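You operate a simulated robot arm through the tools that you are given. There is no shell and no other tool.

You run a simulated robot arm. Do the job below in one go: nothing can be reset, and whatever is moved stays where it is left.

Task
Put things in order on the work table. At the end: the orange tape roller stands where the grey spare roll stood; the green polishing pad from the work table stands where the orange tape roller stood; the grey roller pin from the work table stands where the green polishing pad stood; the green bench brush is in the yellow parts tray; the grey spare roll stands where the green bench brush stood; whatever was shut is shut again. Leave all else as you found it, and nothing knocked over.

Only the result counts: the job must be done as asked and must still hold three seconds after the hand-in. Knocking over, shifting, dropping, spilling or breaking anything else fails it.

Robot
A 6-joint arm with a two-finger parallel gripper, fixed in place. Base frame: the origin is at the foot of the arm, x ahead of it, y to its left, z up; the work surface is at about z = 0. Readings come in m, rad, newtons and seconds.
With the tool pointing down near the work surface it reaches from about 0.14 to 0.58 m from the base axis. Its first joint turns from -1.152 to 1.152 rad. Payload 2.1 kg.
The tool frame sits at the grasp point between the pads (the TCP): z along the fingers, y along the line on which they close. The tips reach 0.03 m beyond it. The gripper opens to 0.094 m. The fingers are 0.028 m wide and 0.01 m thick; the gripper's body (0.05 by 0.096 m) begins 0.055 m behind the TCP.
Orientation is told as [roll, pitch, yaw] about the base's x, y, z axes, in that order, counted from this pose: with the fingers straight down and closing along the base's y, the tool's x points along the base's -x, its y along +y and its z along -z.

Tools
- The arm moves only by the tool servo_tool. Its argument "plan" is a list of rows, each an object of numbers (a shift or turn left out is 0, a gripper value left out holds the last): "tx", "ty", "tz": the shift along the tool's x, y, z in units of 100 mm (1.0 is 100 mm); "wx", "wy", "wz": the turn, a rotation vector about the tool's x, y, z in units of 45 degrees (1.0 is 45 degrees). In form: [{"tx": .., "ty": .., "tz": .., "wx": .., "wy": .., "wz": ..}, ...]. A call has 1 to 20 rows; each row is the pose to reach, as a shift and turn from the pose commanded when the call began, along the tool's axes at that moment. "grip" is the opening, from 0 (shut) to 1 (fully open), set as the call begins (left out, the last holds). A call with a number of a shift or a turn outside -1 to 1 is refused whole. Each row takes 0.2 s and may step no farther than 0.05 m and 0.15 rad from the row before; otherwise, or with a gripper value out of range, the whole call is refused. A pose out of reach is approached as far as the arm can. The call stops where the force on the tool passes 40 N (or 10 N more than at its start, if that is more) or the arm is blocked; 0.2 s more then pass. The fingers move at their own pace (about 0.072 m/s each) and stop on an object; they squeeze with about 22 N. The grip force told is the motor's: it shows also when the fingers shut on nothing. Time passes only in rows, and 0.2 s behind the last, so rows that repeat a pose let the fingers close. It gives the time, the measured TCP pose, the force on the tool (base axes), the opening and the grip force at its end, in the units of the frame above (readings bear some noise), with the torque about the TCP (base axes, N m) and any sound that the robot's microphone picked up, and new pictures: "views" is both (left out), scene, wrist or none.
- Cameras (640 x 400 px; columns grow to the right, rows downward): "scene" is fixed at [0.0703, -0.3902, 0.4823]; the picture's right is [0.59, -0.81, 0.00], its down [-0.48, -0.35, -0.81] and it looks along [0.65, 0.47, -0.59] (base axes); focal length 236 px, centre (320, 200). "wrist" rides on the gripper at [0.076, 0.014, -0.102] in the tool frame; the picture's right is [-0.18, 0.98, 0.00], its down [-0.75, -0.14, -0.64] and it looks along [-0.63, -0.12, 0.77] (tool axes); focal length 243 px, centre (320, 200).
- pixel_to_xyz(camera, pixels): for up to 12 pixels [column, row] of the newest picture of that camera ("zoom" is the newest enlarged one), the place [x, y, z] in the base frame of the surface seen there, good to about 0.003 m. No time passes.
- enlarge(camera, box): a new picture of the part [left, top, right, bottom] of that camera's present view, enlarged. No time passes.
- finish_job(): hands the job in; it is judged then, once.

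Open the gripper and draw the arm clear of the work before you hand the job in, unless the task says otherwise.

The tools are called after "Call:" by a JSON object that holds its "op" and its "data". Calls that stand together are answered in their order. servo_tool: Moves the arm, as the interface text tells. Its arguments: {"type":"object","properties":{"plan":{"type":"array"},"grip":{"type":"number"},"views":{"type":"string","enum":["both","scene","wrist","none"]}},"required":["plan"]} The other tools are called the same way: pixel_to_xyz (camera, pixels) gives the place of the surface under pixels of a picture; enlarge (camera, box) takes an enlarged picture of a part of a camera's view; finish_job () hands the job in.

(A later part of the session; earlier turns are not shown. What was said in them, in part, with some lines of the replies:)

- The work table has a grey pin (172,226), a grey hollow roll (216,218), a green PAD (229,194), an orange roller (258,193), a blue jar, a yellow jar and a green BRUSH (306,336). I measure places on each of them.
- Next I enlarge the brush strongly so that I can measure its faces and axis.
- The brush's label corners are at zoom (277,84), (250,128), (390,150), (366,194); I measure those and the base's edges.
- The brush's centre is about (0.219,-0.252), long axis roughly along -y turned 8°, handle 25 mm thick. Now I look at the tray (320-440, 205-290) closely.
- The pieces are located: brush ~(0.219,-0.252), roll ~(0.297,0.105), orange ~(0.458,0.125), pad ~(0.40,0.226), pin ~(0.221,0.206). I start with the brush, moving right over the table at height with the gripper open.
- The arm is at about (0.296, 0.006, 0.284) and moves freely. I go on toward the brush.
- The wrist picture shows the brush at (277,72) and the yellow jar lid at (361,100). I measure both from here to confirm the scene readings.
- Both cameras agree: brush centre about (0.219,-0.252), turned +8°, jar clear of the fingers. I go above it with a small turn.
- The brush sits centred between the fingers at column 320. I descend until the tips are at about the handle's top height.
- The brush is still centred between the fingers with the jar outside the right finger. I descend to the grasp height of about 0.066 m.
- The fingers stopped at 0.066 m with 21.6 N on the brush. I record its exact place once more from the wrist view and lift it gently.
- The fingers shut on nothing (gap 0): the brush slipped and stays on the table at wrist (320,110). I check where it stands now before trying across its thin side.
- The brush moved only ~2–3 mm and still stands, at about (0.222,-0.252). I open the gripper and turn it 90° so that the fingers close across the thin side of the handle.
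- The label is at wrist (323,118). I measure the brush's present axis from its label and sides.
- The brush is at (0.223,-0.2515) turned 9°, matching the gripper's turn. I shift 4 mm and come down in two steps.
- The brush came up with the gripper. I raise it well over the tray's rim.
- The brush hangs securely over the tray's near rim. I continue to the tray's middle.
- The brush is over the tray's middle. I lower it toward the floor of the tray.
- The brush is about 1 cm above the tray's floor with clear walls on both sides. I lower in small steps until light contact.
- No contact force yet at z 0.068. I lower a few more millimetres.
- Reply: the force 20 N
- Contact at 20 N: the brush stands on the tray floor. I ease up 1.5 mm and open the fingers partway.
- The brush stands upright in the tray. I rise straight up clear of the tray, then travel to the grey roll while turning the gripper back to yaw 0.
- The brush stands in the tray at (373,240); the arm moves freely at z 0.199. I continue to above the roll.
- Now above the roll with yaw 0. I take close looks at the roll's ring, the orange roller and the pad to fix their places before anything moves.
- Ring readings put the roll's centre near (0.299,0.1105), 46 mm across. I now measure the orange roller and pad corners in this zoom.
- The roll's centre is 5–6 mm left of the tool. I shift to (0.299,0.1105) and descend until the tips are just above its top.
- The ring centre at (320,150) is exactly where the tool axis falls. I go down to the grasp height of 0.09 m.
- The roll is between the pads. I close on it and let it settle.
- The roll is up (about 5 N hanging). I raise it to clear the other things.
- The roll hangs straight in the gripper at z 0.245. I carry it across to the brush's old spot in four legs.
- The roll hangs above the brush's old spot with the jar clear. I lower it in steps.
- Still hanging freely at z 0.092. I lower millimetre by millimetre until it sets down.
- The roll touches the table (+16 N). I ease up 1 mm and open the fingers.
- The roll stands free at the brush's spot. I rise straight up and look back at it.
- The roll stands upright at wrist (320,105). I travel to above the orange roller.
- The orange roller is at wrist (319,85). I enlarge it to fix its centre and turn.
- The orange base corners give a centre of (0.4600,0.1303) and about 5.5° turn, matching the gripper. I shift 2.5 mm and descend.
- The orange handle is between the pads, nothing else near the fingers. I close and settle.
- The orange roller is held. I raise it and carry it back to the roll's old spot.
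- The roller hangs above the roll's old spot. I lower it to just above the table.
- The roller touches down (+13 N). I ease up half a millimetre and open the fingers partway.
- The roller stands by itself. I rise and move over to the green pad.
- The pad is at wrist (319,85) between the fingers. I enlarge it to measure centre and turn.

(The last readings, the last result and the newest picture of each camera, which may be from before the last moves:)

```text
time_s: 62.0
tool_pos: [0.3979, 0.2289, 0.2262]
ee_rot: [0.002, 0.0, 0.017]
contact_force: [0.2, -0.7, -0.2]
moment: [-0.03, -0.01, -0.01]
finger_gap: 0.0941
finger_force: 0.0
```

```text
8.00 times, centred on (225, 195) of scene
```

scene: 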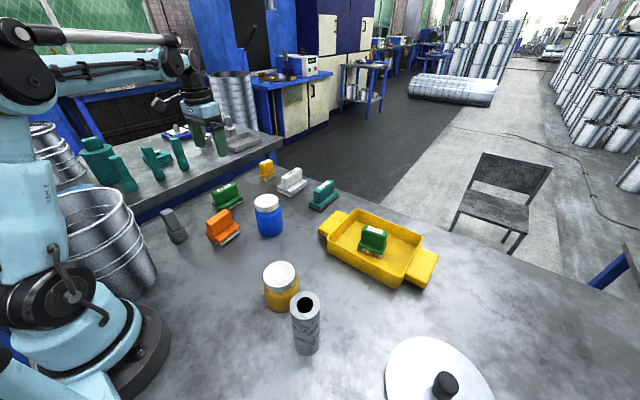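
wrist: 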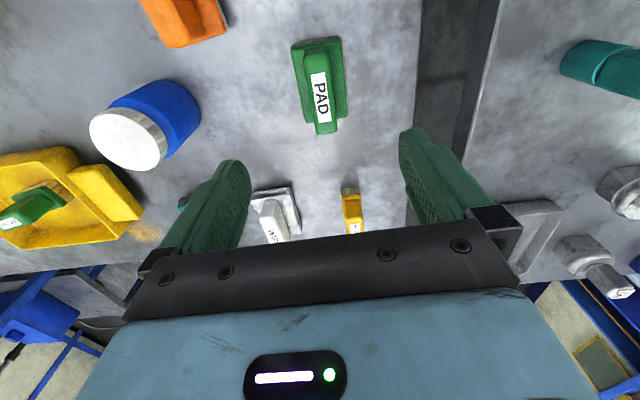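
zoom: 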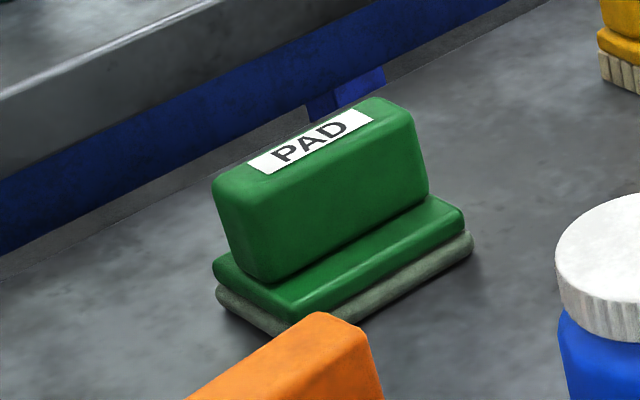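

The pad centre is (0.4005,0.229), nearly square to the axes. I trim the position and turn, then descend in two steps.

Call:
{"op": "servo_tool", "data": {"plan": [{"tx": -0.02, "ty": 0.015, "tz": 0.3, "wz": 0.038}, {"tx": -0.02, "ty": 0.015, "tz": 0.6, "wz": 0.038}, {"tx": -0.02, "ty": 0.015, "tz": 0.9, "wz": 0.038}, {"tx": -0.02, "ty": 0.015, "tz": 0.9, "wz": 0.038}], "views": "wrist"}}

Call:
{"op": "servo_tool", "data": {"plan": [{"tz": 0.2}, {"tz": 0.4}, {"tz": 0.6}, {"tz": 0.74}, {"tz": 0.807}, {"tz": 0.807}], "views": "both"}}

```text
time_s: 63.0
tool_pos: [0.3984, 0.2312, 0.1357]
ee_rot: [0.001, 0.0, -0.01]
contact_force: [-0.6, -0.4, 0.3]
moment: [-0.02, -0.02, 0.02]
finger_gap: 0.0936
finger_force: 0.1
```

wrist: 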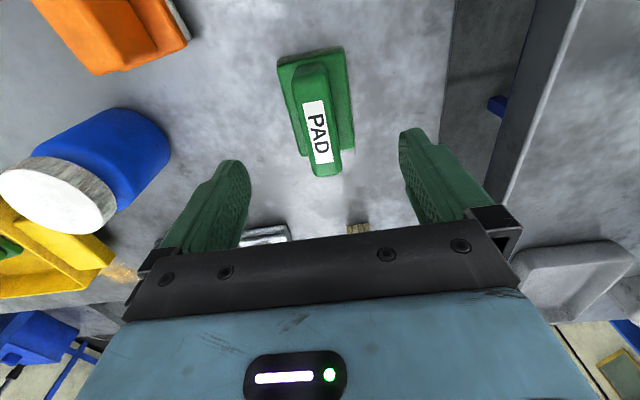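

```text
time_s: 64.4
tool_pos: [0.4007, 0.2298, 0.0567]
ee_rot: [0.0, 0.001, -0.01]
contact_force: [0.6, -0.5, 1.0]
moment: [0.0, 0.0, 0.04]
finger_gap: 0.094
finger_force: 0.0
```

scene: 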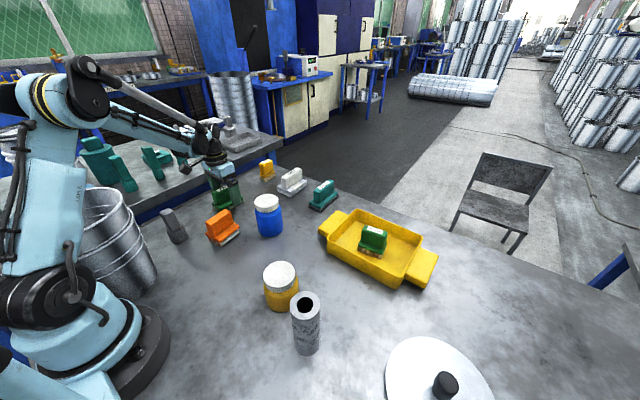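
wrist: 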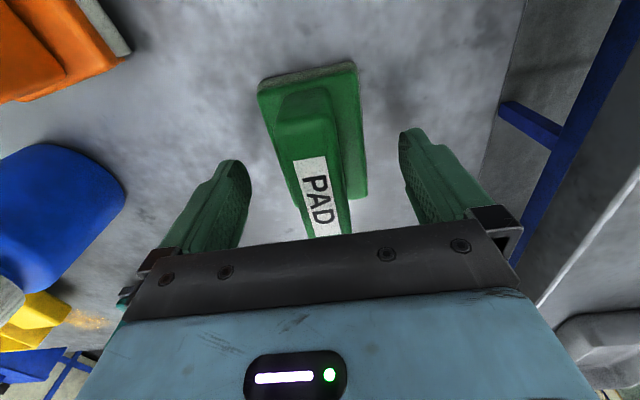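

The pad's handle is between the pads of the fingers. I close and lift a little to check the hold.

Call:
{"op": "servo_tool", "data": {"plan": [{"tz": 0.0}, {"tz": 0.0}, {"tz": 0.0}, {"tz": 0.0}, {"tz": 0.0}], "grip": 0.0, "views": "wrist"}}

Call:
{"op": "servo_tool", "data": {"plan": [{"tz": -0.03}, {"tz": -0.07}, {"tz": -0.11}, {"tz": -0.15}, {"tz": -0.15}], "views": "both"}}

```text
time_s: 65.6
tool_pos: [0.4007, 0.2301, 0.0575]
ee_rot: [0.001, 0.0, -0.008]
contact_force: [-0.2, 0.5, 0.9]
moment: [-0.02, 0.02, 0.03]
finger_gap: 0.0298
finger_force: 22.4
```

wrist: 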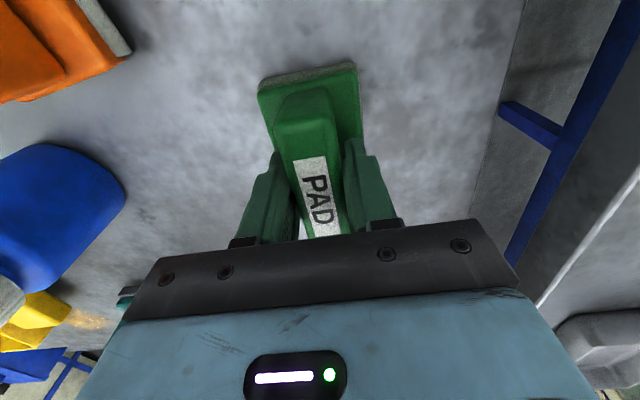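

```text
time_s: 66.8
tool_pos: [0.4008, 0.2286, 0.0707]
ee_rot: [-0.002, 0.0, -0.011]
contact_force: [1.5, -0.2, -1.4]
moment: [0.01, 0.03, -0.02]
finger_gap: 0.03
finger_force: 21.2
```

scene: 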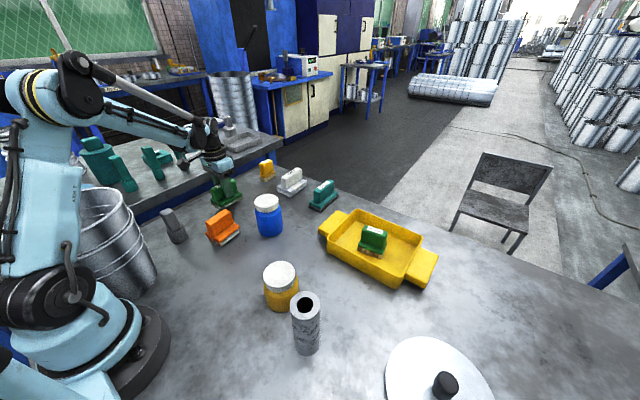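
wrist: 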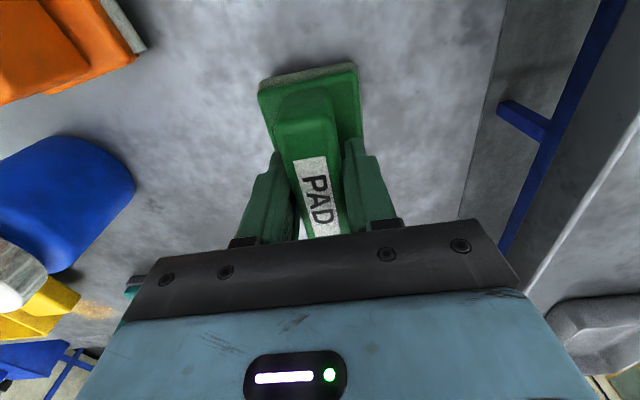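

The pad is held. I raise it and check how near the WIPE (290,182) and the yellow thing (267,170) stand to the orange roller's old spot.

Call:
{"op": "servo_tool", "data": {"plan": [{"tz": -0.25}, {"tz": -0.5}, {"tz": -0.75}, {"tz": -1.0}], "views": "both"}}

Call:
{"op": "pixel_to_xyz", "data": {"camera": "scene", "pixels": [[279, 189], [288, 195], [306, 184], [286, 192], [261, 178], [268, 181], [266, 165], [290, 175], [268, 200], [283, 184], [276, 178], [300, 189]]}}

```text
time_s: 67.8
tool_pos: [0.3996, 0.2306, 0.1718]
ee_rot: [0.0, 0.0, -0.012]
contact_force: [0.0, 0.1, -0.6]
moment: [-0.03, 0.01, 0.05]
finger_gap: 0.0297
finger_force: 22.2
```

scene: 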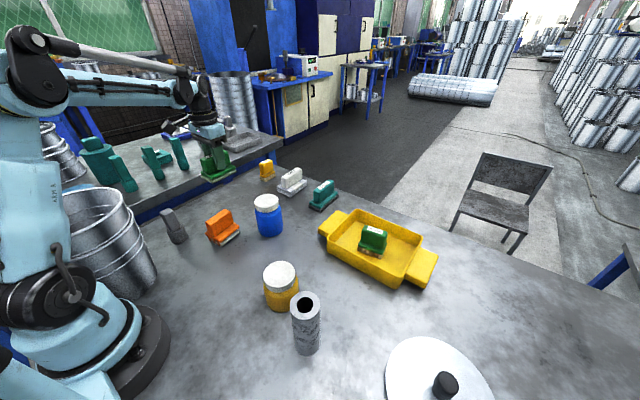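
wrist: 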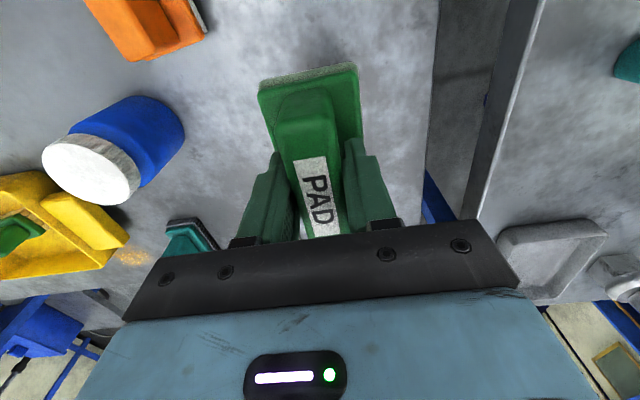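

```text
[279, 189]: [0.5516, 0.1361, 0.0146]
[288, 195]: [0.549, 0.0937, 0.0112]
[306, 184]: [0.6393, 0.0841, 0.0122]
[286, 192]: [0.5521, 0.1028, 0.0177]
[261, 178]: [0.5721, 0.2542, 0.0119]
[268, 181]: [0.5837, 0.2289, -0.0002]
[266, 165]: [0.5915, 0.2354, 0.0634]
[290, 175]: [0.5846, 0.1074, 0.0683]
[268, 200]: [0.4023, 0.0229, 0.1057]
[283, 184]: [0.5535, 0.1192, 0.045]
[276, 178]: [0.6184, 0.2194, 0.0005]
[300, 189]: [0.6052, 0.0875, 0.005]
```

There is 5 cm of room to the WIPE. I carry the pad to the orange roller's old spot at (0.460,0.130).

Call:
{"op": "servo_tool", "data": {"plan": [{"tx": -0.15, "ty": -0.25}, {"tx": -0.3, "ty": -0.5}, {"tx": -0.45, "ty": -0.75}, {"tx": -0.605, "ty": -0.981}, {"tx": -0.605, "ty": -0.981}], "views": "both"}}

```text
time_s: 69.0
tool_pos: [0.4599, 0.1331, 0.1704]
ee_rot: [0.001, 0.001, -0.011]
contact_force: [-0.4, 0.3, -0.7]
moment: [0.01, 0.0, 0.01]
finger_gap: 0.0299
finger_force: 22.2
```

scene: 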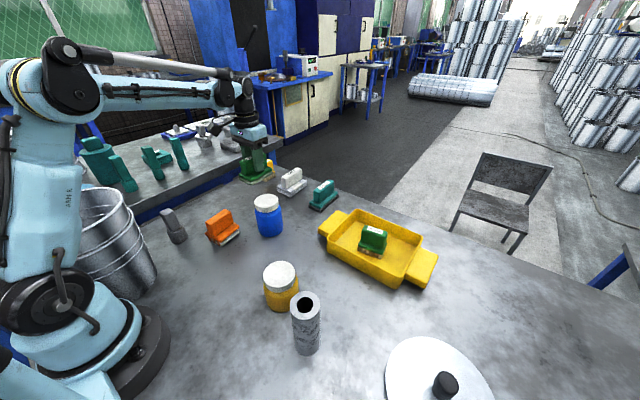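
wrist: 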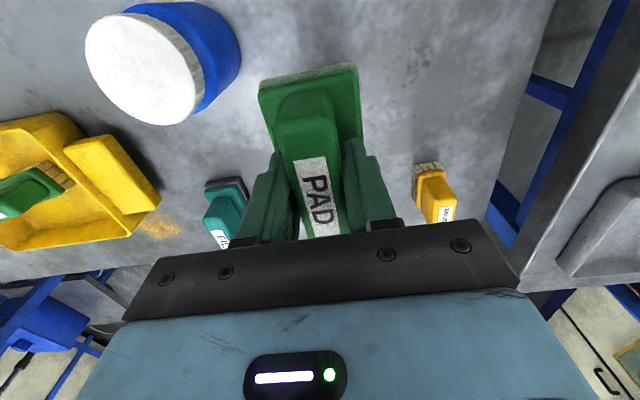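

The pad hangs over the spot with free space around. I lower it.

Call:
{"op": "servo_tool", "data": {"plan": [{"tz": 0.25}, {"tz": 0.5}, {"tz": 0.75}, {"tz": 0.95}, {"tz": 1.0}], "views": "none"}}

Call:
{"op": "servo_tool", "data": {"plan": [{"tz": 0.06}, {"tz": 0.1}, {"tz": 0.12}, {"tz": 0.135}, {"tz": 0.135}], "views": "both"}}

```text
time_s: 70.2
tool_pos: [0.4594, 0.1304, 0.0703]
ee_rot: [-0.001, 0.001, -0.01]
contact_force: [-0.2, 0.4, -1.7]
moment: [-0.01, 0.0, 0.0]
finger_gap: 0.0298
finger_force: 22.2
```

```text
time_s: 71.4
tool_pos: [0.4598, 0.1308, 0.0579]
ee_rot: [0.001, 0.0, -0.011]
contact_force: [-0.2, 1.0, -0.6]
moment: [0.01, 0.05, 0.02]
finger_gap: 0.0298
finger_force: 22.0
```

scene: 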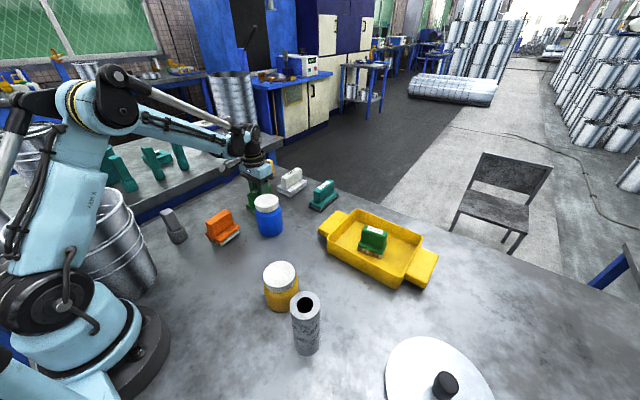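
wrist: 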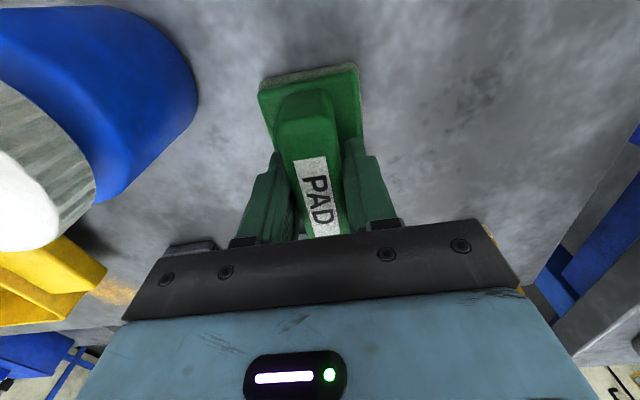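

No contact yet at z 0.058. I lower millimetre-wise to touch down.

Call:
{"op": "servo_tool", "data": {"plan": [{"tz": 0.008}, {"tz": 0.016}, {"tz": 0.02}, {"tz": 0.02}], "views": "none"}}

```text
time_s: 72.4
tool_pos: [0.4584, 0.1307, 0.0574]
ee_rot: [0.002, -0.001, -0.01]
contact_force: [-5.8, 2.4, 19.5]
moment: [0.01, 0.02, 0.03]
finger_gap: 0.03
finger_force: 21.9
```

The pad touches the table (+19 N). I ease up 1 mm and open the fingers partway.

Call:
{"op": "servo_tool", "data": {"plan": [{"tz": -0.01}, {"tz": -0.01}], "views": "none"}}

Call:
{"op": "servo_tool", "data": {"plan": [{"tz": 0.0}, {"tz": 0.0}, {"tz": 0.0}], "grip": 0.65, "views": "wrist"}}

```text
time_s: 73.0
tool_pos: [0.46, 0.1308, 0.0587]
ee_rot: [0.001, -0.002, -0.013]
contact_force: [-0.2, -0.2, -0.9]
moment: [0.0, 0.0, 0.0]
finger_gap: 0.0299
finger_force: 22.2
```

```text
time_s: 73.8
tool_pos: [0.4595, 0.1298, 0.0583]
ee_rot: [0.0, -0.001, -0.012]
contact_force: [-0.9, 0.1, 0.5]
moment: [0.02, -0.01, 0.0]
finger_gap: 0.061
finger_force: 0.1
```

wrist: 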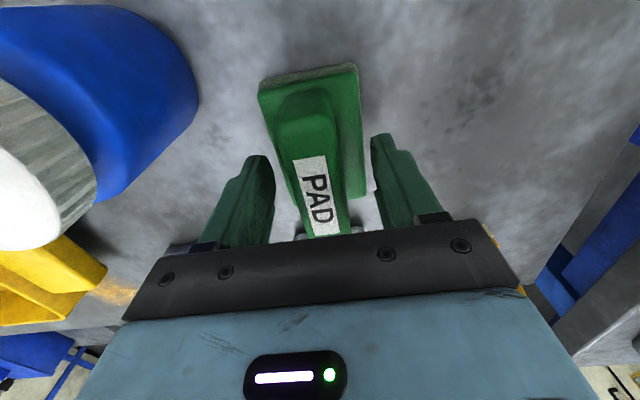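

The pad stands free. I rise, check the view, then go toward the grey pin while turning the gripper to yaw 90° (keeping the camera bracket away from the pot).

Call:
{"op": "servo_tool", "data": {"plan": [{"tz": -0.15}, {"tz": -0.4}, {"tz": -0.7}, {"tz": -1.0}], "views": "none"}}

Call:
{"op": "servo_tool", "data": {"plan": [{"tz": -0.3}, {"tz": -0.6}, {"tz": -0.85}], "grip": 1.0, "views": "both"}}

```text
time_s: 74.8
tool_pos: [0.4594, 0.1318, 0.1588]
ee_rot: [0.0, 0.0, -0.011]
contact_force: [-1.5, 1.0, 0.6]
moment: [-0.04, 0.03, -0.04]
finger_gap: 0.061
finger_force: 0.1
```

```text
time_s: 75.6
tool_pos: [0.4587, 0.1291, 0.2434]
ee_rot: [0.001, 0.001, -0.01]
contact_force: [-0.1, 0.5, -0.7]
moment: [0.02, -0.02, -0.01]
finger_gap: 0.094
finger_force: 0.0
```

scene: 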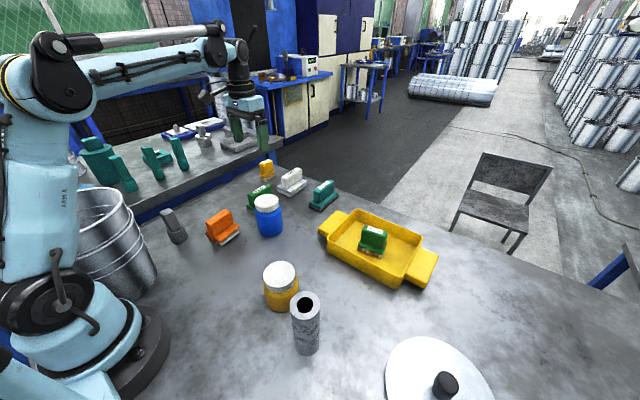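
wrist: 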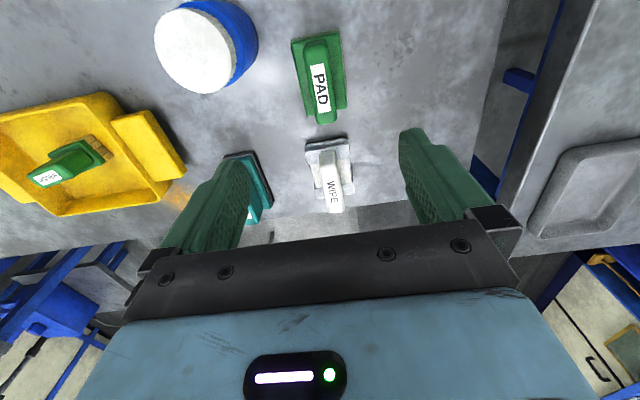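

The pad stands where the orange roller was. I now travel to the pin in four turning legs at z 0.243.

Call:
{"op": "servo_tool", "data": {"plan": [{"tx": 0.2, "ty": 0.061, "wz": -0.168}, {"tx": 0.4, "ty": 0.123, "wz": -0.336}, {"tx": 0.602, "ty": 0.184, "wz": -0.503}], "views": "none"}}

Call:
{"op": "servo_tool", "data": {"plan": [{"tx": 0.162, "ty": 0.134, "wz": -0.168}, {"tx": 0.323, "ty": 0.267, "wz": -0.336}, {"tx": 0.485, "ty": 0.401, "wz": -0.503}], "views": "none"}}

Call:
{"op": "servo_tool", "data": {"plan": [{"tx": 0.098, "ty": 0.186, "wz": -0.168}, {"tx": 0.195, "ty": 0.371, "wz": -0.336}, {"tx": 0.293, "ty": 0.557, "wz": -0.503}], "views": "both"}}

```text
time_s: 76.4
tool_pos: [0.3991, 0.146, 0.2446]
ee_rot: [0.0, 0.0, 0.388]
contact_force: [-0.1, -0.2, -0.4]
moment: [-0.02, 0.01, 0.01]
finger_gap: 0.0939
finger_force: 0.0
```

```text
time_s: 77.2
tool_pos: [0.3406, 0.1688, 0.2436]
ee_rot: [0.0, -0.001, 0.781]
contact_force: [-0.1, 0.7, 0.5]
moment: [0.0, 0.01, 0.01]
finger_gap: 0.094
finger_force: 0.1
```

```text
time_s: 78.0
tool_pos: [0.2802, 0.1889, 0.2417]
ee_rot: [0.001, 0.002, 1.176]
contact_force: [-0.2, -0.3, -0.5]
moment: [0.04, 0.01, 0.02]
finger_gap: 0.094
finger_force: 0.0
```

scene: 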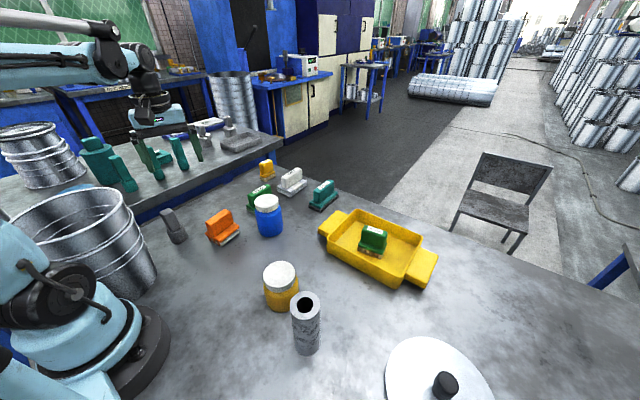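
wrist: 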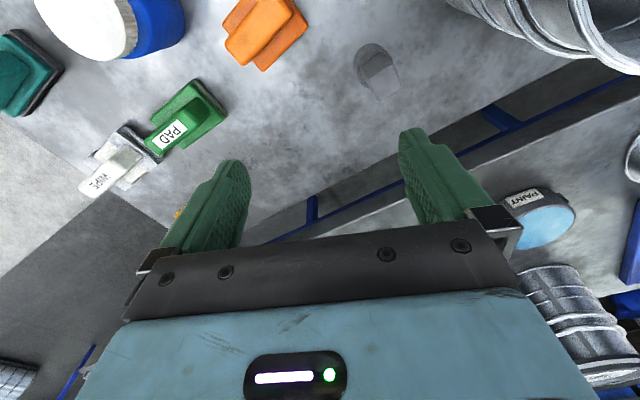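

The pin shows at wrist (378,72), grey on grey. I enlarge both views to see it well.

Call:
{"op": "enlarge", "data": {"camera": "wrist", "box": [330, 25, 430, 115]}}

Call:
{"op": "enlarge", "data": {"camera": "scene", "box": [90, 170, 250, 270]}}

```text
4.44 times, centred on (380, 70) of wrist
```

zoom: 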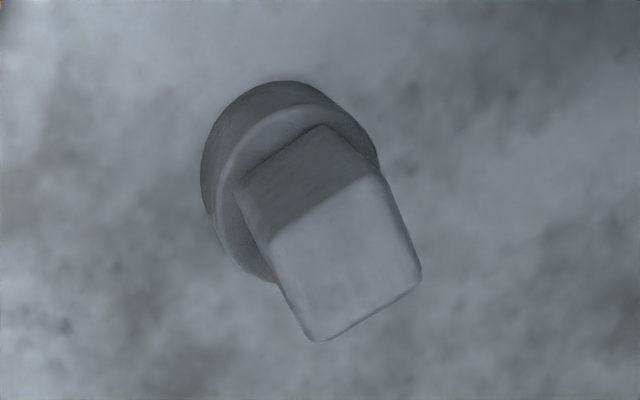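

```text
4.00 times, centred on (170, 220) of scene
```

zoom: 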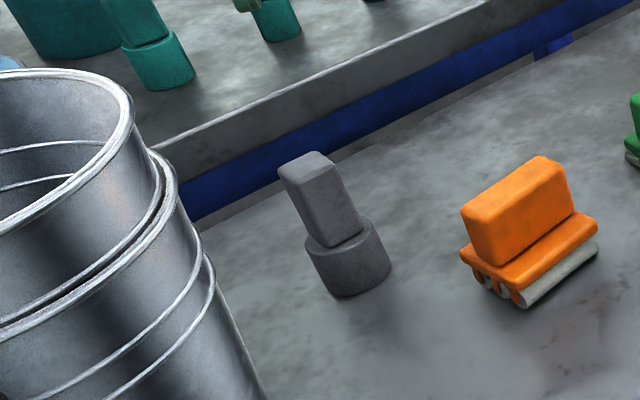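

I measure the pin's handle corners with a fresh wrist zoom.

Call:
{"op": "enlarge", "data": {"camera": "wrist", "box": [350, 35, 410, 110]}}

```text
5.33 times, centred on (380, 72) of wrist
```

zoom: 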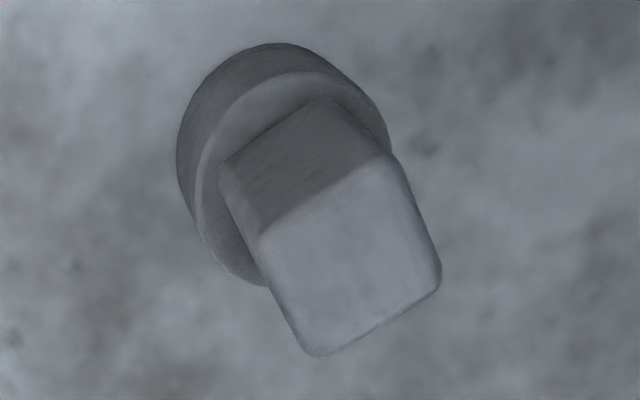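

Call:
{"op": "pixel_to_xyz", "data": {"camera": "zoom", "pixels": [[268, 240], [390, 165], [435, 280], [315, 350], [350, 260], [230, 175], [325, 105], [300, 160], [190, 150], [270, 55], [380, 130], [230, 260]]}}

```text
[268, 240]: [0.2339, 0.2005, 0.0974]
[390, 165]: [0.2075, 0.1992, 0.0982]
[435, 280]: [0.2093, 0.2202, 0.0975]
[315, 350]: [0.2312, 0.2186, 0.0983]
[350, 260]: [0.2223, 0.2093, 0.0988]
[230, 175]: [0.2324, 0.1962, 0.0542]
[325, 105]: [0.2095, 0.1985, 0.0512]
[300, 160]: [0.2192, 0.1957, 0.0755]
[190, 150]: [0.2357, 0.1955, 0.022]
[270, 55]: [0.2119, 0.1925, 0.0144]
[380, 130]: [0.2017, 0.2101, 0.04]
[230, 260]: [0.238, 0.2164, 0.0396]
```

The pin's handle centre is (0.2208,0.2092), about 22 mm square and nearly square to the base axes. I move above it and finish turning to yaw ~1.55.

Call:
{"op": "servo_tool", "data": {"plan": [{"tx": 0.009, "ty": 0.21, "wz": -0.16}, {"tx": 0.018, "ty": 0.421, "wz": -0.32}, {"tx": 0.026, "ty": 0.631, "wz": -0.4775}, {"tx": 0.026, "ty": 0.631, "wz": -0.4775}], "views": "both"}}

```text
time_s: 79.0
tool_pos: [0.2178, 0.2092, 0.2445]
ee_rot: [-0.001, 0.0, 1.552]
contact_force: [0.3, 0.1, 0.0]
moment: [-0.04, -0.02, 0.01]
finger_gap: 0.0941
finger_force: 0.1
```

scene: 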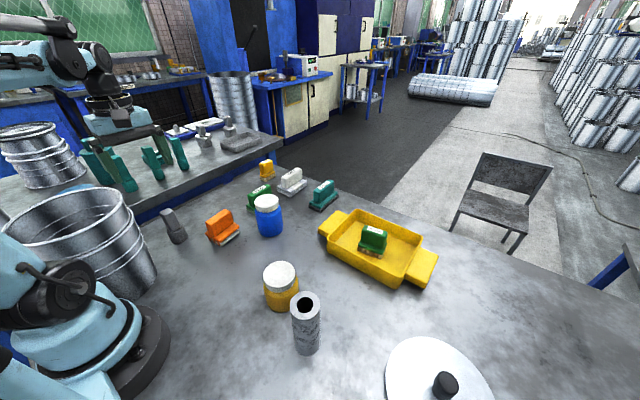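
wrist: 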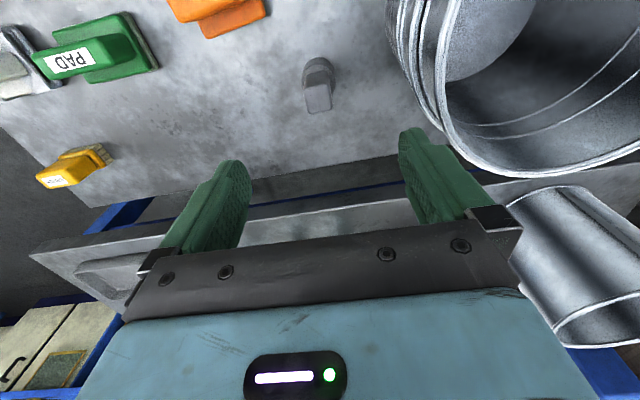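

I check the pot's nearest rim and wall points in the wrist view (395-450, 20-140), before bringing the right finger down beside it.

Call:
{"op": "pixel_to_xyz", "data": {"camera": "wrist", "pixels": [[392, 20], [400, 60], [412, 85], [430, 110], [445, 60], [447, 100], [460, 140], [420, 30], [435, 40], [500, 172], [318, 97], [385, 10]]}}

Call:
{"op": "enlarge", "data": {"camera": "wrist", "box": [285, 45, 350, 120]}}

```text
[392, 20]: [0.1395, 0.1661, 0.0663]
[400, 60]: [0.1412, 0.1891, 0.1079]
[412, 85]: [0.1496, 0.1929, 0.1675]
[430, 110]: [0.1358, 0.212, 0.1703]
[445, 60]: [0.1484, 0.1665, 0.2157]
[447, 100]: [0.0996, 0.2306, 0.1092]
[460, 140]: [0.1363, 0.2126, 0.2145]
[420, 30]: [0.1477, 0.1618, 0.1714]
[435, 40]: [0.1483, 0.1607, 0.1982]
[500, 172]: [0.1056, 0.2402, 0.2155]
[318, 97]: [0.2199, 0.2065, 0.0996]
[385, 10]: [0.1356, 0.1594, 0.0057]
```

```text
5.33 times, centred on (318, 82) of wrist
```

zoom: 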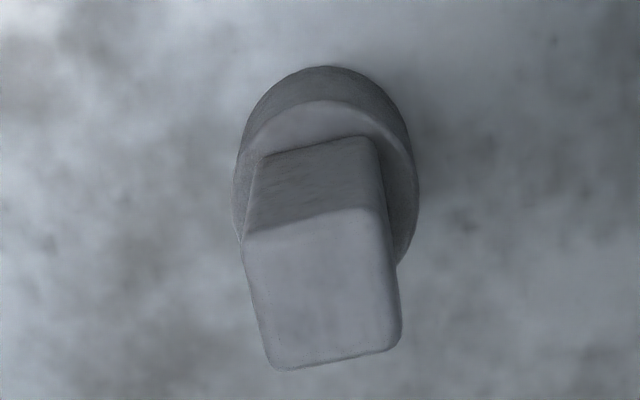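

The pot's wall stays at x ≤ 0.15 there, while a half-open finger stays at x ≥ 0.18. I close to about 56 mm, trim 1.5 mm, and descend partway.

Call:
{"op": "servo_tool", "data": {"plan": [{"ty": -0.015, "tz": 0.2}, {"ty": -0.015, "tz": 0.45}, {"ty": -0.015, "tz": 0.7}, {"ty": -0.015, "tz": 0.9}, {"ty": -0.015, "tz": 0.9}], "grip": 0.6, "views": "both"}}

```text
time_s: 80.2
tool_pos: [0.2211, 0.2116, 0.1516]
ee_rot: [0.0, 0.0, 1.549]
contact_force: [-0.2, -0.1, -0.2]
moment: [0.0, 0.04, -0.02]
finger_gap: 0.0564
finger_force: 0.1
```

scene: 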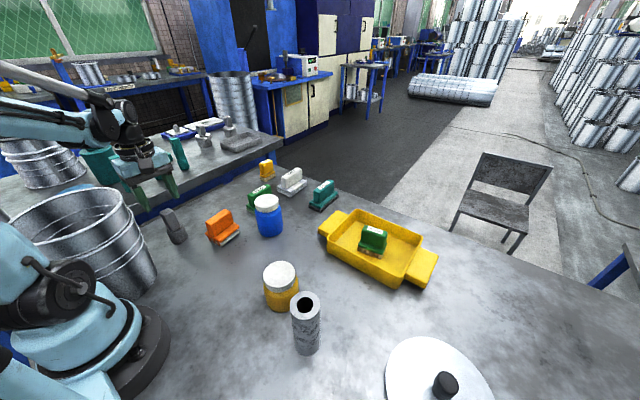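
wrist: 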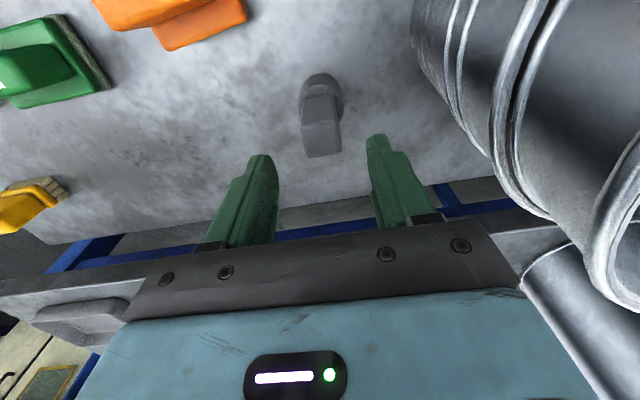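

The gripper is clear of the pot. I check the height of the forearm and wrist joint over the pot rim before going lower.

Call:
{"op": "pixel_to_xyz", "data": {"camera": "scene", "pixels": [[30, 130], [60, 140], [85, 140], [105, 135], [120, 150], [130, 160], [110, 110], [40, 190], [8, 120], [150, 160]]}}

Call:
{"op": "enlarge", "data": {"camera": "scene", "box": [0, 70, 220, 260]}}

```text
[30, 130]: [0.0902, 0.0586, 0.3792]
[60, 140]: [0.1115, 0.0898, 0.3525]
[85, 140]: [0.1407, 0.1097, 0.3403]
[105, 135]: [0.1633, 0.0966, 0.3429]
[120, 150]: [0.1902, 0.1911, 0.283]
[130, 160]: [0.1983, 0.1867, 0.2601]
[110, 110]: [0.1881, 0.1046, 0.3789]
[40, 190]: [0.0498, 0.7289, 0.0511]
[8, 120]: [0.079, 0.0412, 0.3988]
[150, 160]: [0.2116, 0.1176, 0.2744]
```

```text
2.11 times, centred on (110, 165) of scene
```

zoom: 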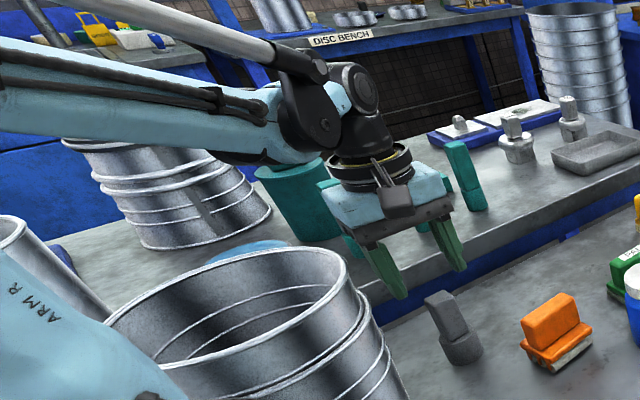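

The forearm's underside is at z ≈ 0.34 and will end near 0.26, above the rim at 0.215. I descend to the grasp height in small steps.

Call:
{"op": "servo_tool", "data": {"plan": [{"tz": 0.15}, {"tz": 0.3}, {"tz": 0.4}, {"tz": 0.4}], "views": "both"}}

```text
time_s: 81.2
tool_pos: [0.2231, 0.2101, 0.1124]
ee_rot: [-0.001, 0.0, 1.55]
contact_force: [-1.0, 0.4, -0.9]
moment: [0.01, 0.02, -0.01]
finger_gap: 0.0563
finger_force: 0.0
```

scene: 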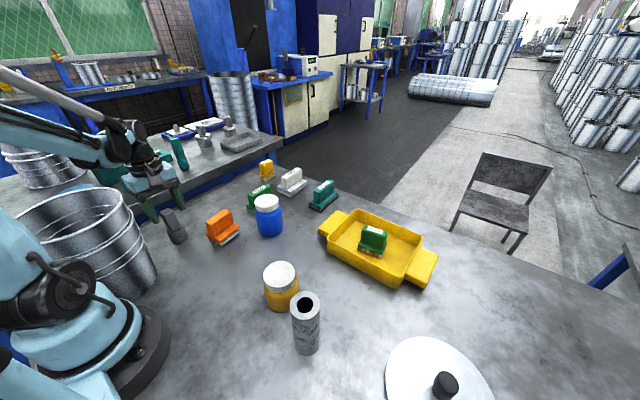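
wrist: 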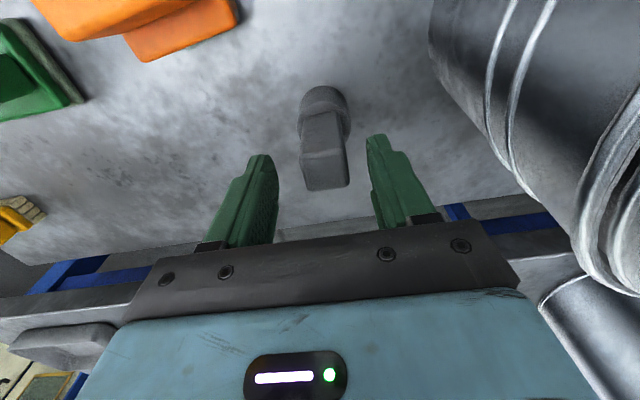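

The pin's handle is centred between the fingers and everything is clear. I go the last 35 mm down.

Call:
{"op": "servo_tool", "data": {"plan": [{"tz": 0.12}, {"tz": 0.24}, {"tz": 0.32}, {"tz": 0.355}, {"tz": 0.355}], "views": "both"}}

```text
time_s: 82.4
tool_pos: [0.2234, 0.209, 0.0772]
ee_rot: [-0.001, 0.0, 1.55]
contact_force: [0.1, -0.1, 0.2]
moment: [-0.03, -0.02, -0.02]
finger_gap: 0.0565
finger_force: 0.1
```

scene: 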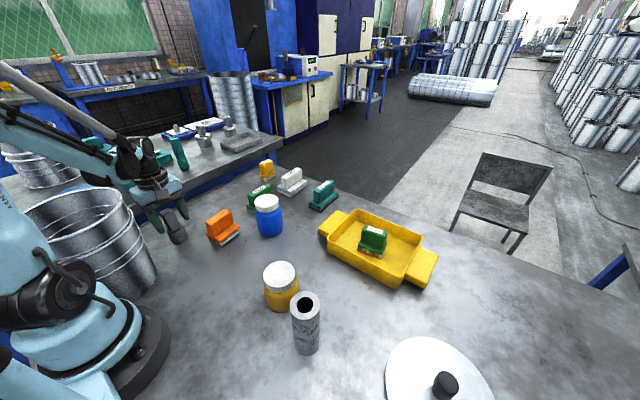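
wrist: 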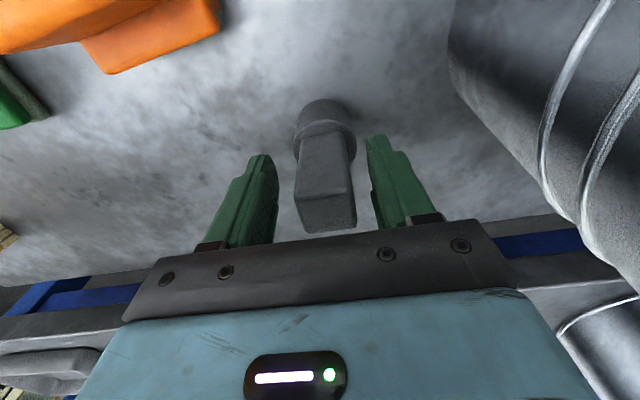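

The handle is between the pads, tips above the cylinder's top. I close and lift a little to test.

Call:
{"op": "servo_tool", "data": {"plan": [{"tz": 0.0}, {"tz": 0.0}, {"tz": 0.0}, {"tz": 0.0}], "grip": 0.0, "views": "wrist"}}

Call:
{"op": "servo_tool", "data": {"plan": [{"tz": -0.03}, {"tz": -0.07}, {"tz": -0.11}, {"tz": -0.15}, {"tz": -0.15}], "views": "both"}}

```text
time_s: 83.4
tool_pos: [0.2217, 0.2106, 0.077]
ee_rot: [0.002, -0.001, 1.549]
contact_force: [-0.3, 0.3, 0.3]
moment: [0.02, -0.01, 0.0]
finger_gap: 0.0314
finger_force: 22.2
```

wrist: 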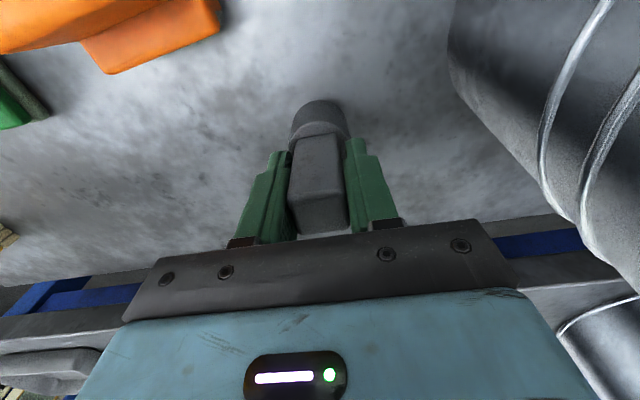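

```text
time_s: 84.6
tool_pos: [0.2231, 0.2096, 0.0921]
ee_rot: [-0.001, 0.001, 1.55]
contact_force: [-0.2, -0.8, -3.4]
moment: [0.03, 0.02, -0.02]
finger_gap: 0.0315
finger_force: 21.4
```

scene: 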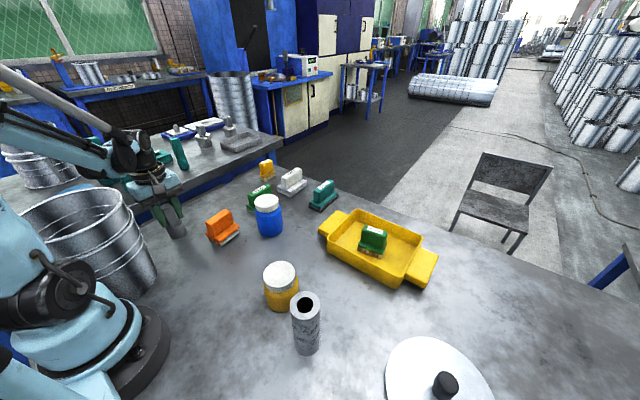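
wrist: 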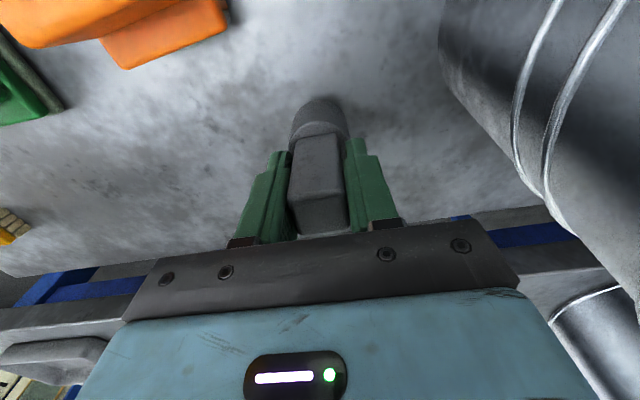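

The pin hangs in the gripper (3.4 N). I raise it and carry it to the pad's old spot.

Call:
{"op": "servo_tool", "data": {"plan": [{"tz": -0.25}, {"tz": -0.5}, {"tz": -0.75}, {"tz": -1.0}], "views": "none"}}

Call:
{"op": "servo_tool", "data": {"plan": [{"tx": -0.04, "ty": -0.3}, {"tx": -0.08, "ty": -0.6}, {"tx": -0.1185, "ty": -0.888}], "views": "none"}}

Call:
{"op": "servo_tool", "data": {"plan": [{"tx": -0.04, "ty": -0.3}, {"tx": -0.08, "ty": -0.6}, {"tx": -0.1185, "ty": -0.888}, {"tx": -0.1185, "ty": -0.888}], "views": "both"}}

```text
time_s: 85.6
tool_pos: [0.2225, 0.2099, 0.1937]
ee_rot: [0.0, -0.002, 1.549]
contact_force: [0.9, 0.0, -3.5]
moment: [-0.02, 0.03, -0.01]
finger_gap: 0.0312
finger_force: 22.2
```

```text
time_s: 86.4
tool_pos: [0.3119, 0.2185, 0.193]
ee_rot: [-0.002, 0.0, 1.55]
contact_force: [-0.1, 0.4, -3.4]
moment: [0.02, 0.02, 0.03]
finger_gap: 0.0312
finger_force: 21.8
```

```text
time_s: 87.4
tool_pos: [0.4012, 0.2309, 0.1917]
ee_rot: [0.001, 0.0, 1.548]
contact_force: [0.5, -0.3, -2.7]
moment: [0.0, 0.0, -0.01]
finger_gap: 0.031
finger_force: 22.4
```

scene: 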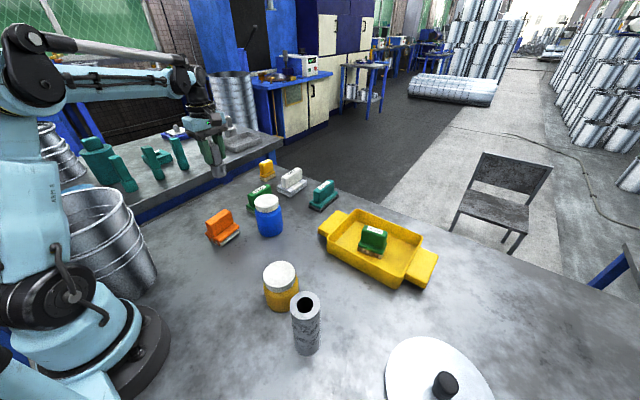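
wrist: 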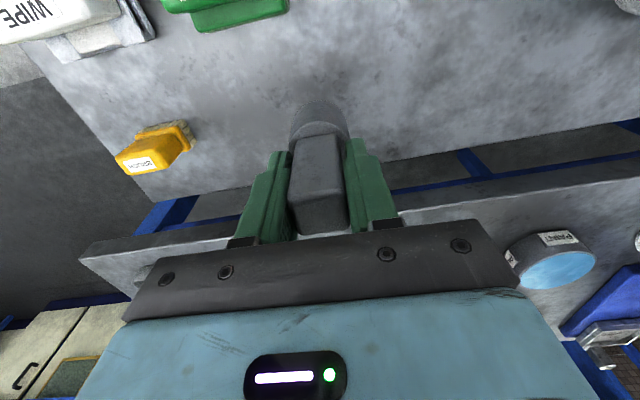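

The pin hangs above the pad's old spot at (0.400,0.229). I lower it.

Call:
{"op": "servo_tool", "data": {"plan": [{"tz": 0.25}, {"tz": 0.5}, {"tz": 0.75}, {"tz": 0.95}, {"tz": 1.0}], "views": "none"}}

Call:
{"op": "servo_tool", "data": {"plan": [{"tz": 0.06}, {"tz": 0.1}, {"tz": 0.12}, {"tz": 0.135}, {"tz": 0.135}], "views": "both"}}

```text
time_s: 88.6
tool_pos: [0.3994, 0.2298, 0.0906]
ee_rot: [-0.001, 0.001, 1.549]
contact_force: [0.2, -0.3, -3.1]
moment: [0.01, 0.02, 0.02]
finger_gap: 0.0313
finger_force: 21.6
```

```text
time_s: 89.8
tool_pos: [0.4009, 0.2291, 0.079]
ee_rot: [0.001, 0.0, 1.55]
contact_force: [0.3, 0.7, -3.6]
moment: [0.01, 0.01, -0.02]
finger_gap: 0.0314
finger_force: 21.9
```

scene: 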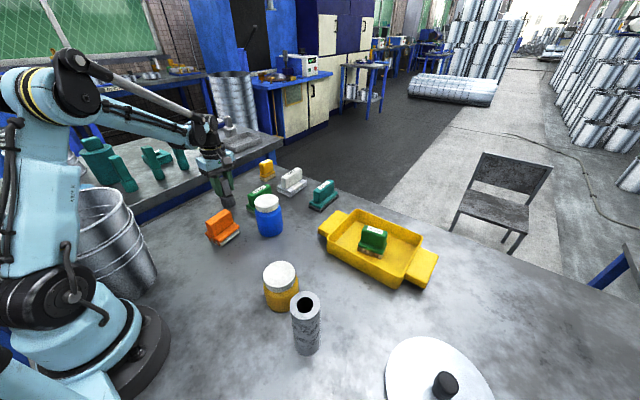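
wrist: 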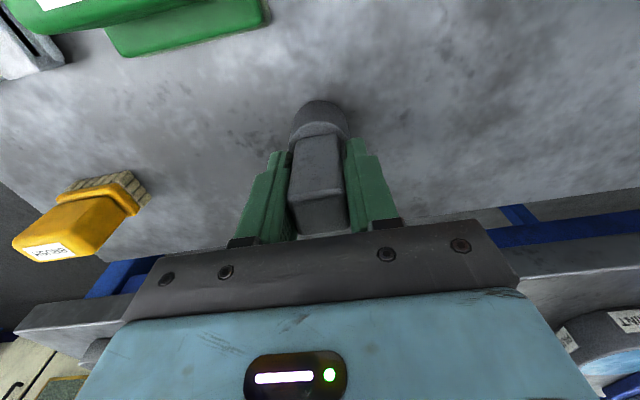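

Still hanging at z 0.079. I lower in millimetre steps until it sets down.

Call:
{"op": "servo_tool", "data": {"plan": [{"tz": 0.008}, {"tz": 0.016}, {"tz": 0.022}, {"tz": 0.022}], "views": "none"}}

```text
time_s: 90.8
tool_pos: [0.4008, 0.2304, 0.0765]
ee_rot: [0.0, -0.002, 1.549]
contact_force: [1.1, 1.6, 5.9]
moment: [-0.05, -0.02, -0.01]
finger_gap: 0.0312
finger_force: 21.4
```

The pin touches down (+6 N). I ease up 0.4 mm and open the fingers partway.

Call:
{"op": "servo_tool", "data": {"plan": [{"tz": -0.004}, {"tz": -0.004}], "views": "none"}}

Call:
{"op": "servo_tool", "data": {"plan": [{"tz": 0.0}, {"tz": 0.0}, {"tz": 0.0}], "grip": 0.65, "views": "both"}}

```text
time_s: 91.4
tool_pos: [0.3996, 0.2307, 0.0765]
ee_rot: [-0.002, 0.0, 1.551]
contact_force: [4.2, 4.2, 9.3]
moment: [0.11, -0.13, 0.02]
finger_gap: 0.031
finger_force: 21.9
```

```text
time_s: 92.2
tool_pos: [0.4004, 0.2303, 0.0766]
ee_rot: [0.0, 0.001, 1.547]
contact_force: [0.1, -0.6, 0.1]
moment: [0.0, 0.0, 0.01]
finger_gap: 0.0612
finger_force: 0.1
```

scene: 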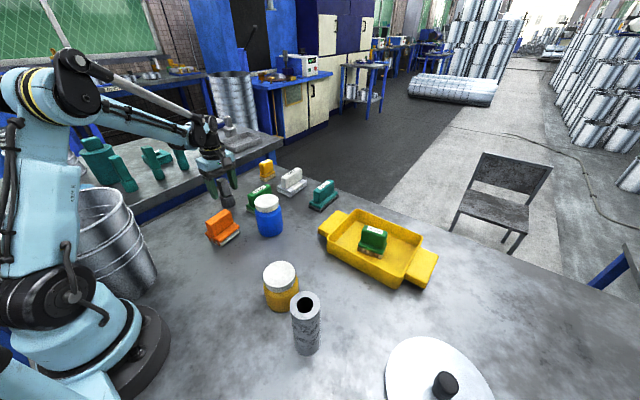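
wrist: 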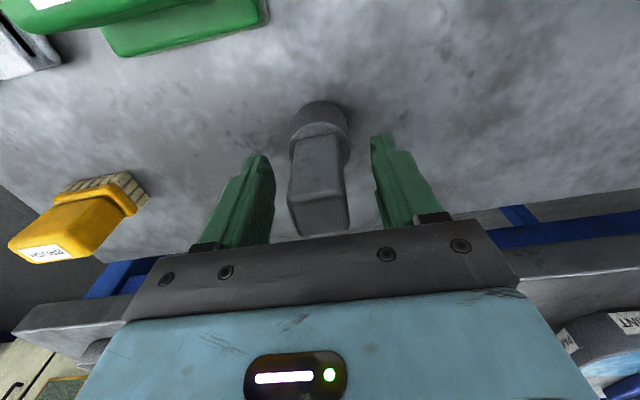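

The pin stands free. I rise straight up and then look over the whole table.

Call:
{"op": "servo_tool", "data": {"plan": [{"tz": -0.15}, {"tz": -0.4}, {"tz": -0.7}, {"tz": -1.0}], "views": "none"}}

Call:
{"op": "servo_tool", "data": {"plan": [{"tz": -0.3}, {"tz": -0.6}, {"tz": -0.9}, {"tz": -0.9}], "grip": 1.0, "views": "both"}}

```text
time_s: 93.2
tool_pos: [0.4018, 0.2314, 0.1781]
ee_rot: [-0.001, 0.0, 1.55]
contact_force: [-0.2, 0.3, 0.7]
moment: [0.02, 0.01, 0.0]
finger_gap: 0.0609
finger_force: 0.1
```

```text
time_s: 94.2
tool_pos: [0.3992, 0.2318, 0.2681]
ee_rot: [0.001, -0.001, 1.549]
contact_force: [0.3, 0.1, 0.4]
moment: [-0.03, -0.02, -0.02]
finger_gap: 0.0941
finger_force: 0.0
```

scene: 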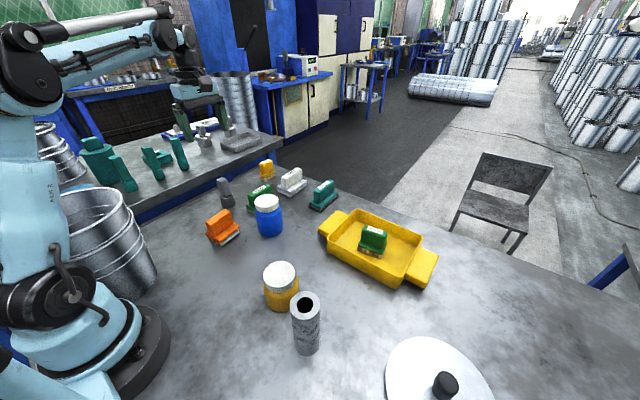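
wrist: 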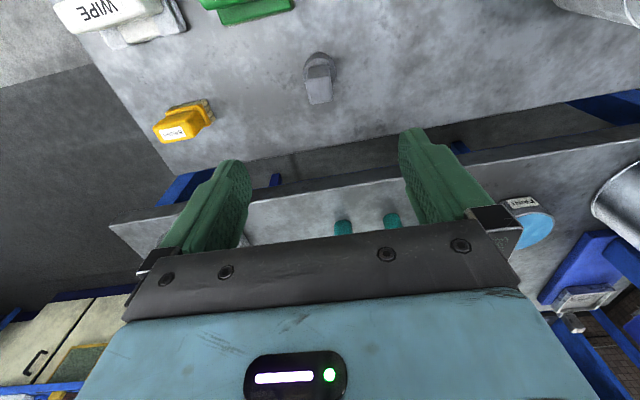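

All pieces stand. I measure the final places of the roller, pad, pin, roll and brush in the scene picture.

Call:
{"op": "pixel_to_xyz", "data": {"camera": "scene", "pixels": [[219, 218], [258, 189], [226, 181], [228, 200], [306, 300], [305, 340], [375, 235], [222, 235], [280, 273], [268, 202]]}}

Call:
{"op": "enlarge", "data": {"camera": "scene", "box": [190, 150, 350, 250]}}

Call:
{"op": "enlarge", "data": {"camera": "scene", "box": [250, 200, 450, 365]}}

```text
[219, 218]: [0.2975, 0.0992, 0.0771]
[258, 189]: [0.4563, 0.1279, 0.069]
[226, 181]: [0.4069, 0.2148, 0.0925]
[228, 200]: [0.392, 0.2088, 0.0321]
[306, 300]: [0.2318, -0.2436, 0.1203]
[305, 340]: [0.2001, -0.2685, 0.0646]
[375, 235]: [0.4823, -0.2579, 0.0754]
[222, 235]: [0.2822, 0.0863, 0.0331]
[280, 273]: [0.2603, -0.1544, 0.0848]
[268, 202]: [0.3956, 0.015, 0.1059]
```

```text
4.00 times, centred on (270, 200) of scene
```

zoom: 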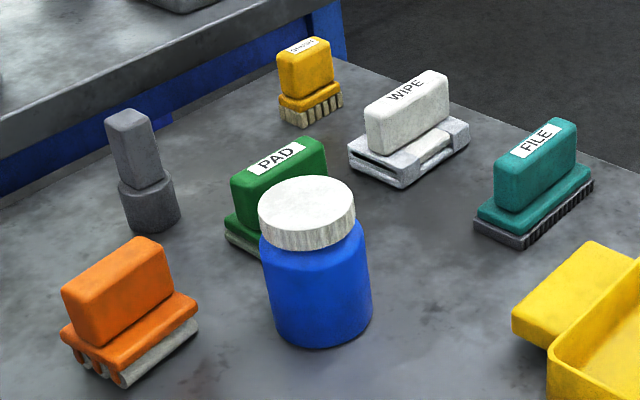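

```text
2.42 times, centred on (350, 282) of scene
```

zoom: 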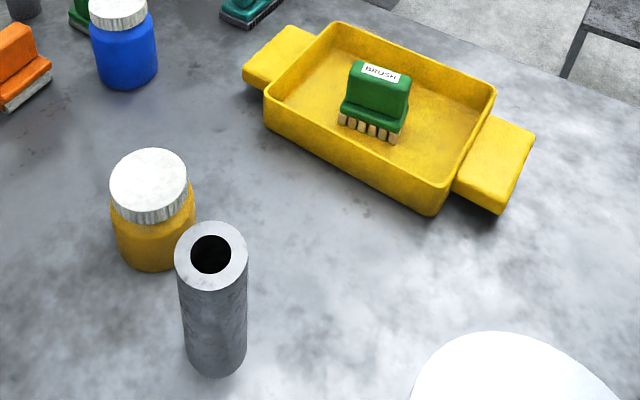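

Everything stands in its ordered place and the jars are unmoved. I draw the open gripper back to a clear spot high above the table, near the starting pose.

Call:
{"op": "servo_tool", "data": {"plan": [{"tz": -0.3}, {"tx": 0.32, "ty": 0.2, "tz": -0.3}, {"tx": 0.65, "ty": 0.4, "tz": -0.3}], "views": "none"}}

Call:
{"op": "servo_tool", "data": {"plan": [{"tx": 0.32, "ty": 0.2}, {"tx": 0.65, "ty": 0.4}, {"tx": 0.65, "ty": 0.4}, {"tx": 0.65, "ty": 0.4}], "views": "both"}}

```text
time_s: 95.0
tool_pos: [0.3588, 0.17, 0.2977]
ee_rot: [0.001, 0.0, 1.55]
contact_force: [0.0, 0.1, 0.0]
moment: [-0.03, -0.02, 0.0]
finger_gap: 0.0941
finger_force: 0.1
```

```text
time_s: 96.0
tool_pos: [0.3166, 0.1046, 0.2976]
ee_rot: [0.0, 0.0, 1.551]
contact_force: [0.0, -0.8, -0.1]
moment: [0.04, -0.01, 0.02]
finger_gap: 0.0941
finger_force: 0.0
```

scene: 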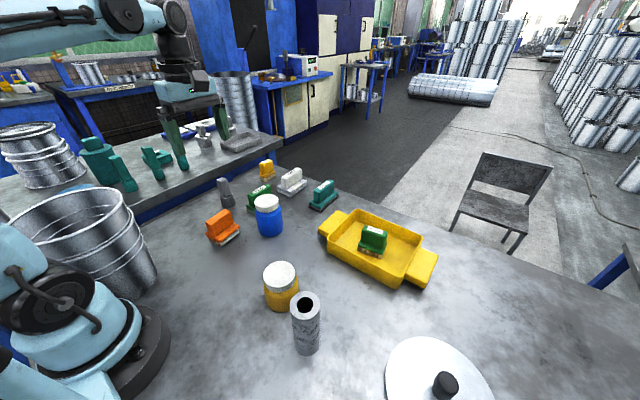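
wrist: 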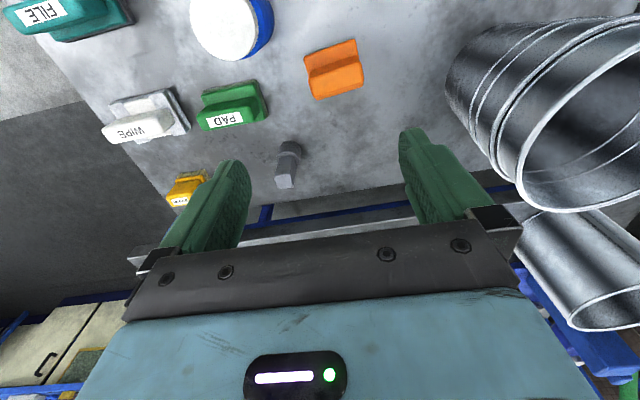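

The final pictures show the orange roller at (222,227), pin at (225,192), pad at (259,195), roll at (305,322) and brush in the tray at (373,240), all upright. The gripper is open and clear, so I hand in the job.

Call:
{"op": "finish_job", "data": {}}

```text
The job is handed in.
```

The work table is in the order you asked for, and I have handed the job in. I don't have the judging result. In the last pictures everything stands upright and the gripper is open and clear of the work.

| Piece | Where it stands now | Position (x, y in m) |
|---|---|---|
| Green bench brush | In the yellow parts tray | (0.495, -0.250) |
| Grey spare roll | Where the brush stood | (0.219, -0.252) |
| Orange tape roller | Where the spare roll stood | (0.299, 0.111) |
| Green polishing pad | Where the orange roller stood | (0.460, 0.130) |
| Grey roller pin | Where the pad stood | (0.400, 0.229) |

- **First grasp slipped:** the fingers slid off the brush on the first try and pushed it about 3 mm; it stayed upright. I then gripped it across its thin side and moved it without trouble. The spare roll stands at the brush's original position, not the shifted one.
- **Identification:** I took the hollow tube to be the spare roll and the cylinder with the square handle to be the roller pin.
- **Shut things:** I opened nothing, so there was nothing to shut again.
- **Everything else:** I touched nothing else on the table. I re-measured the two jars, and they had not moved.
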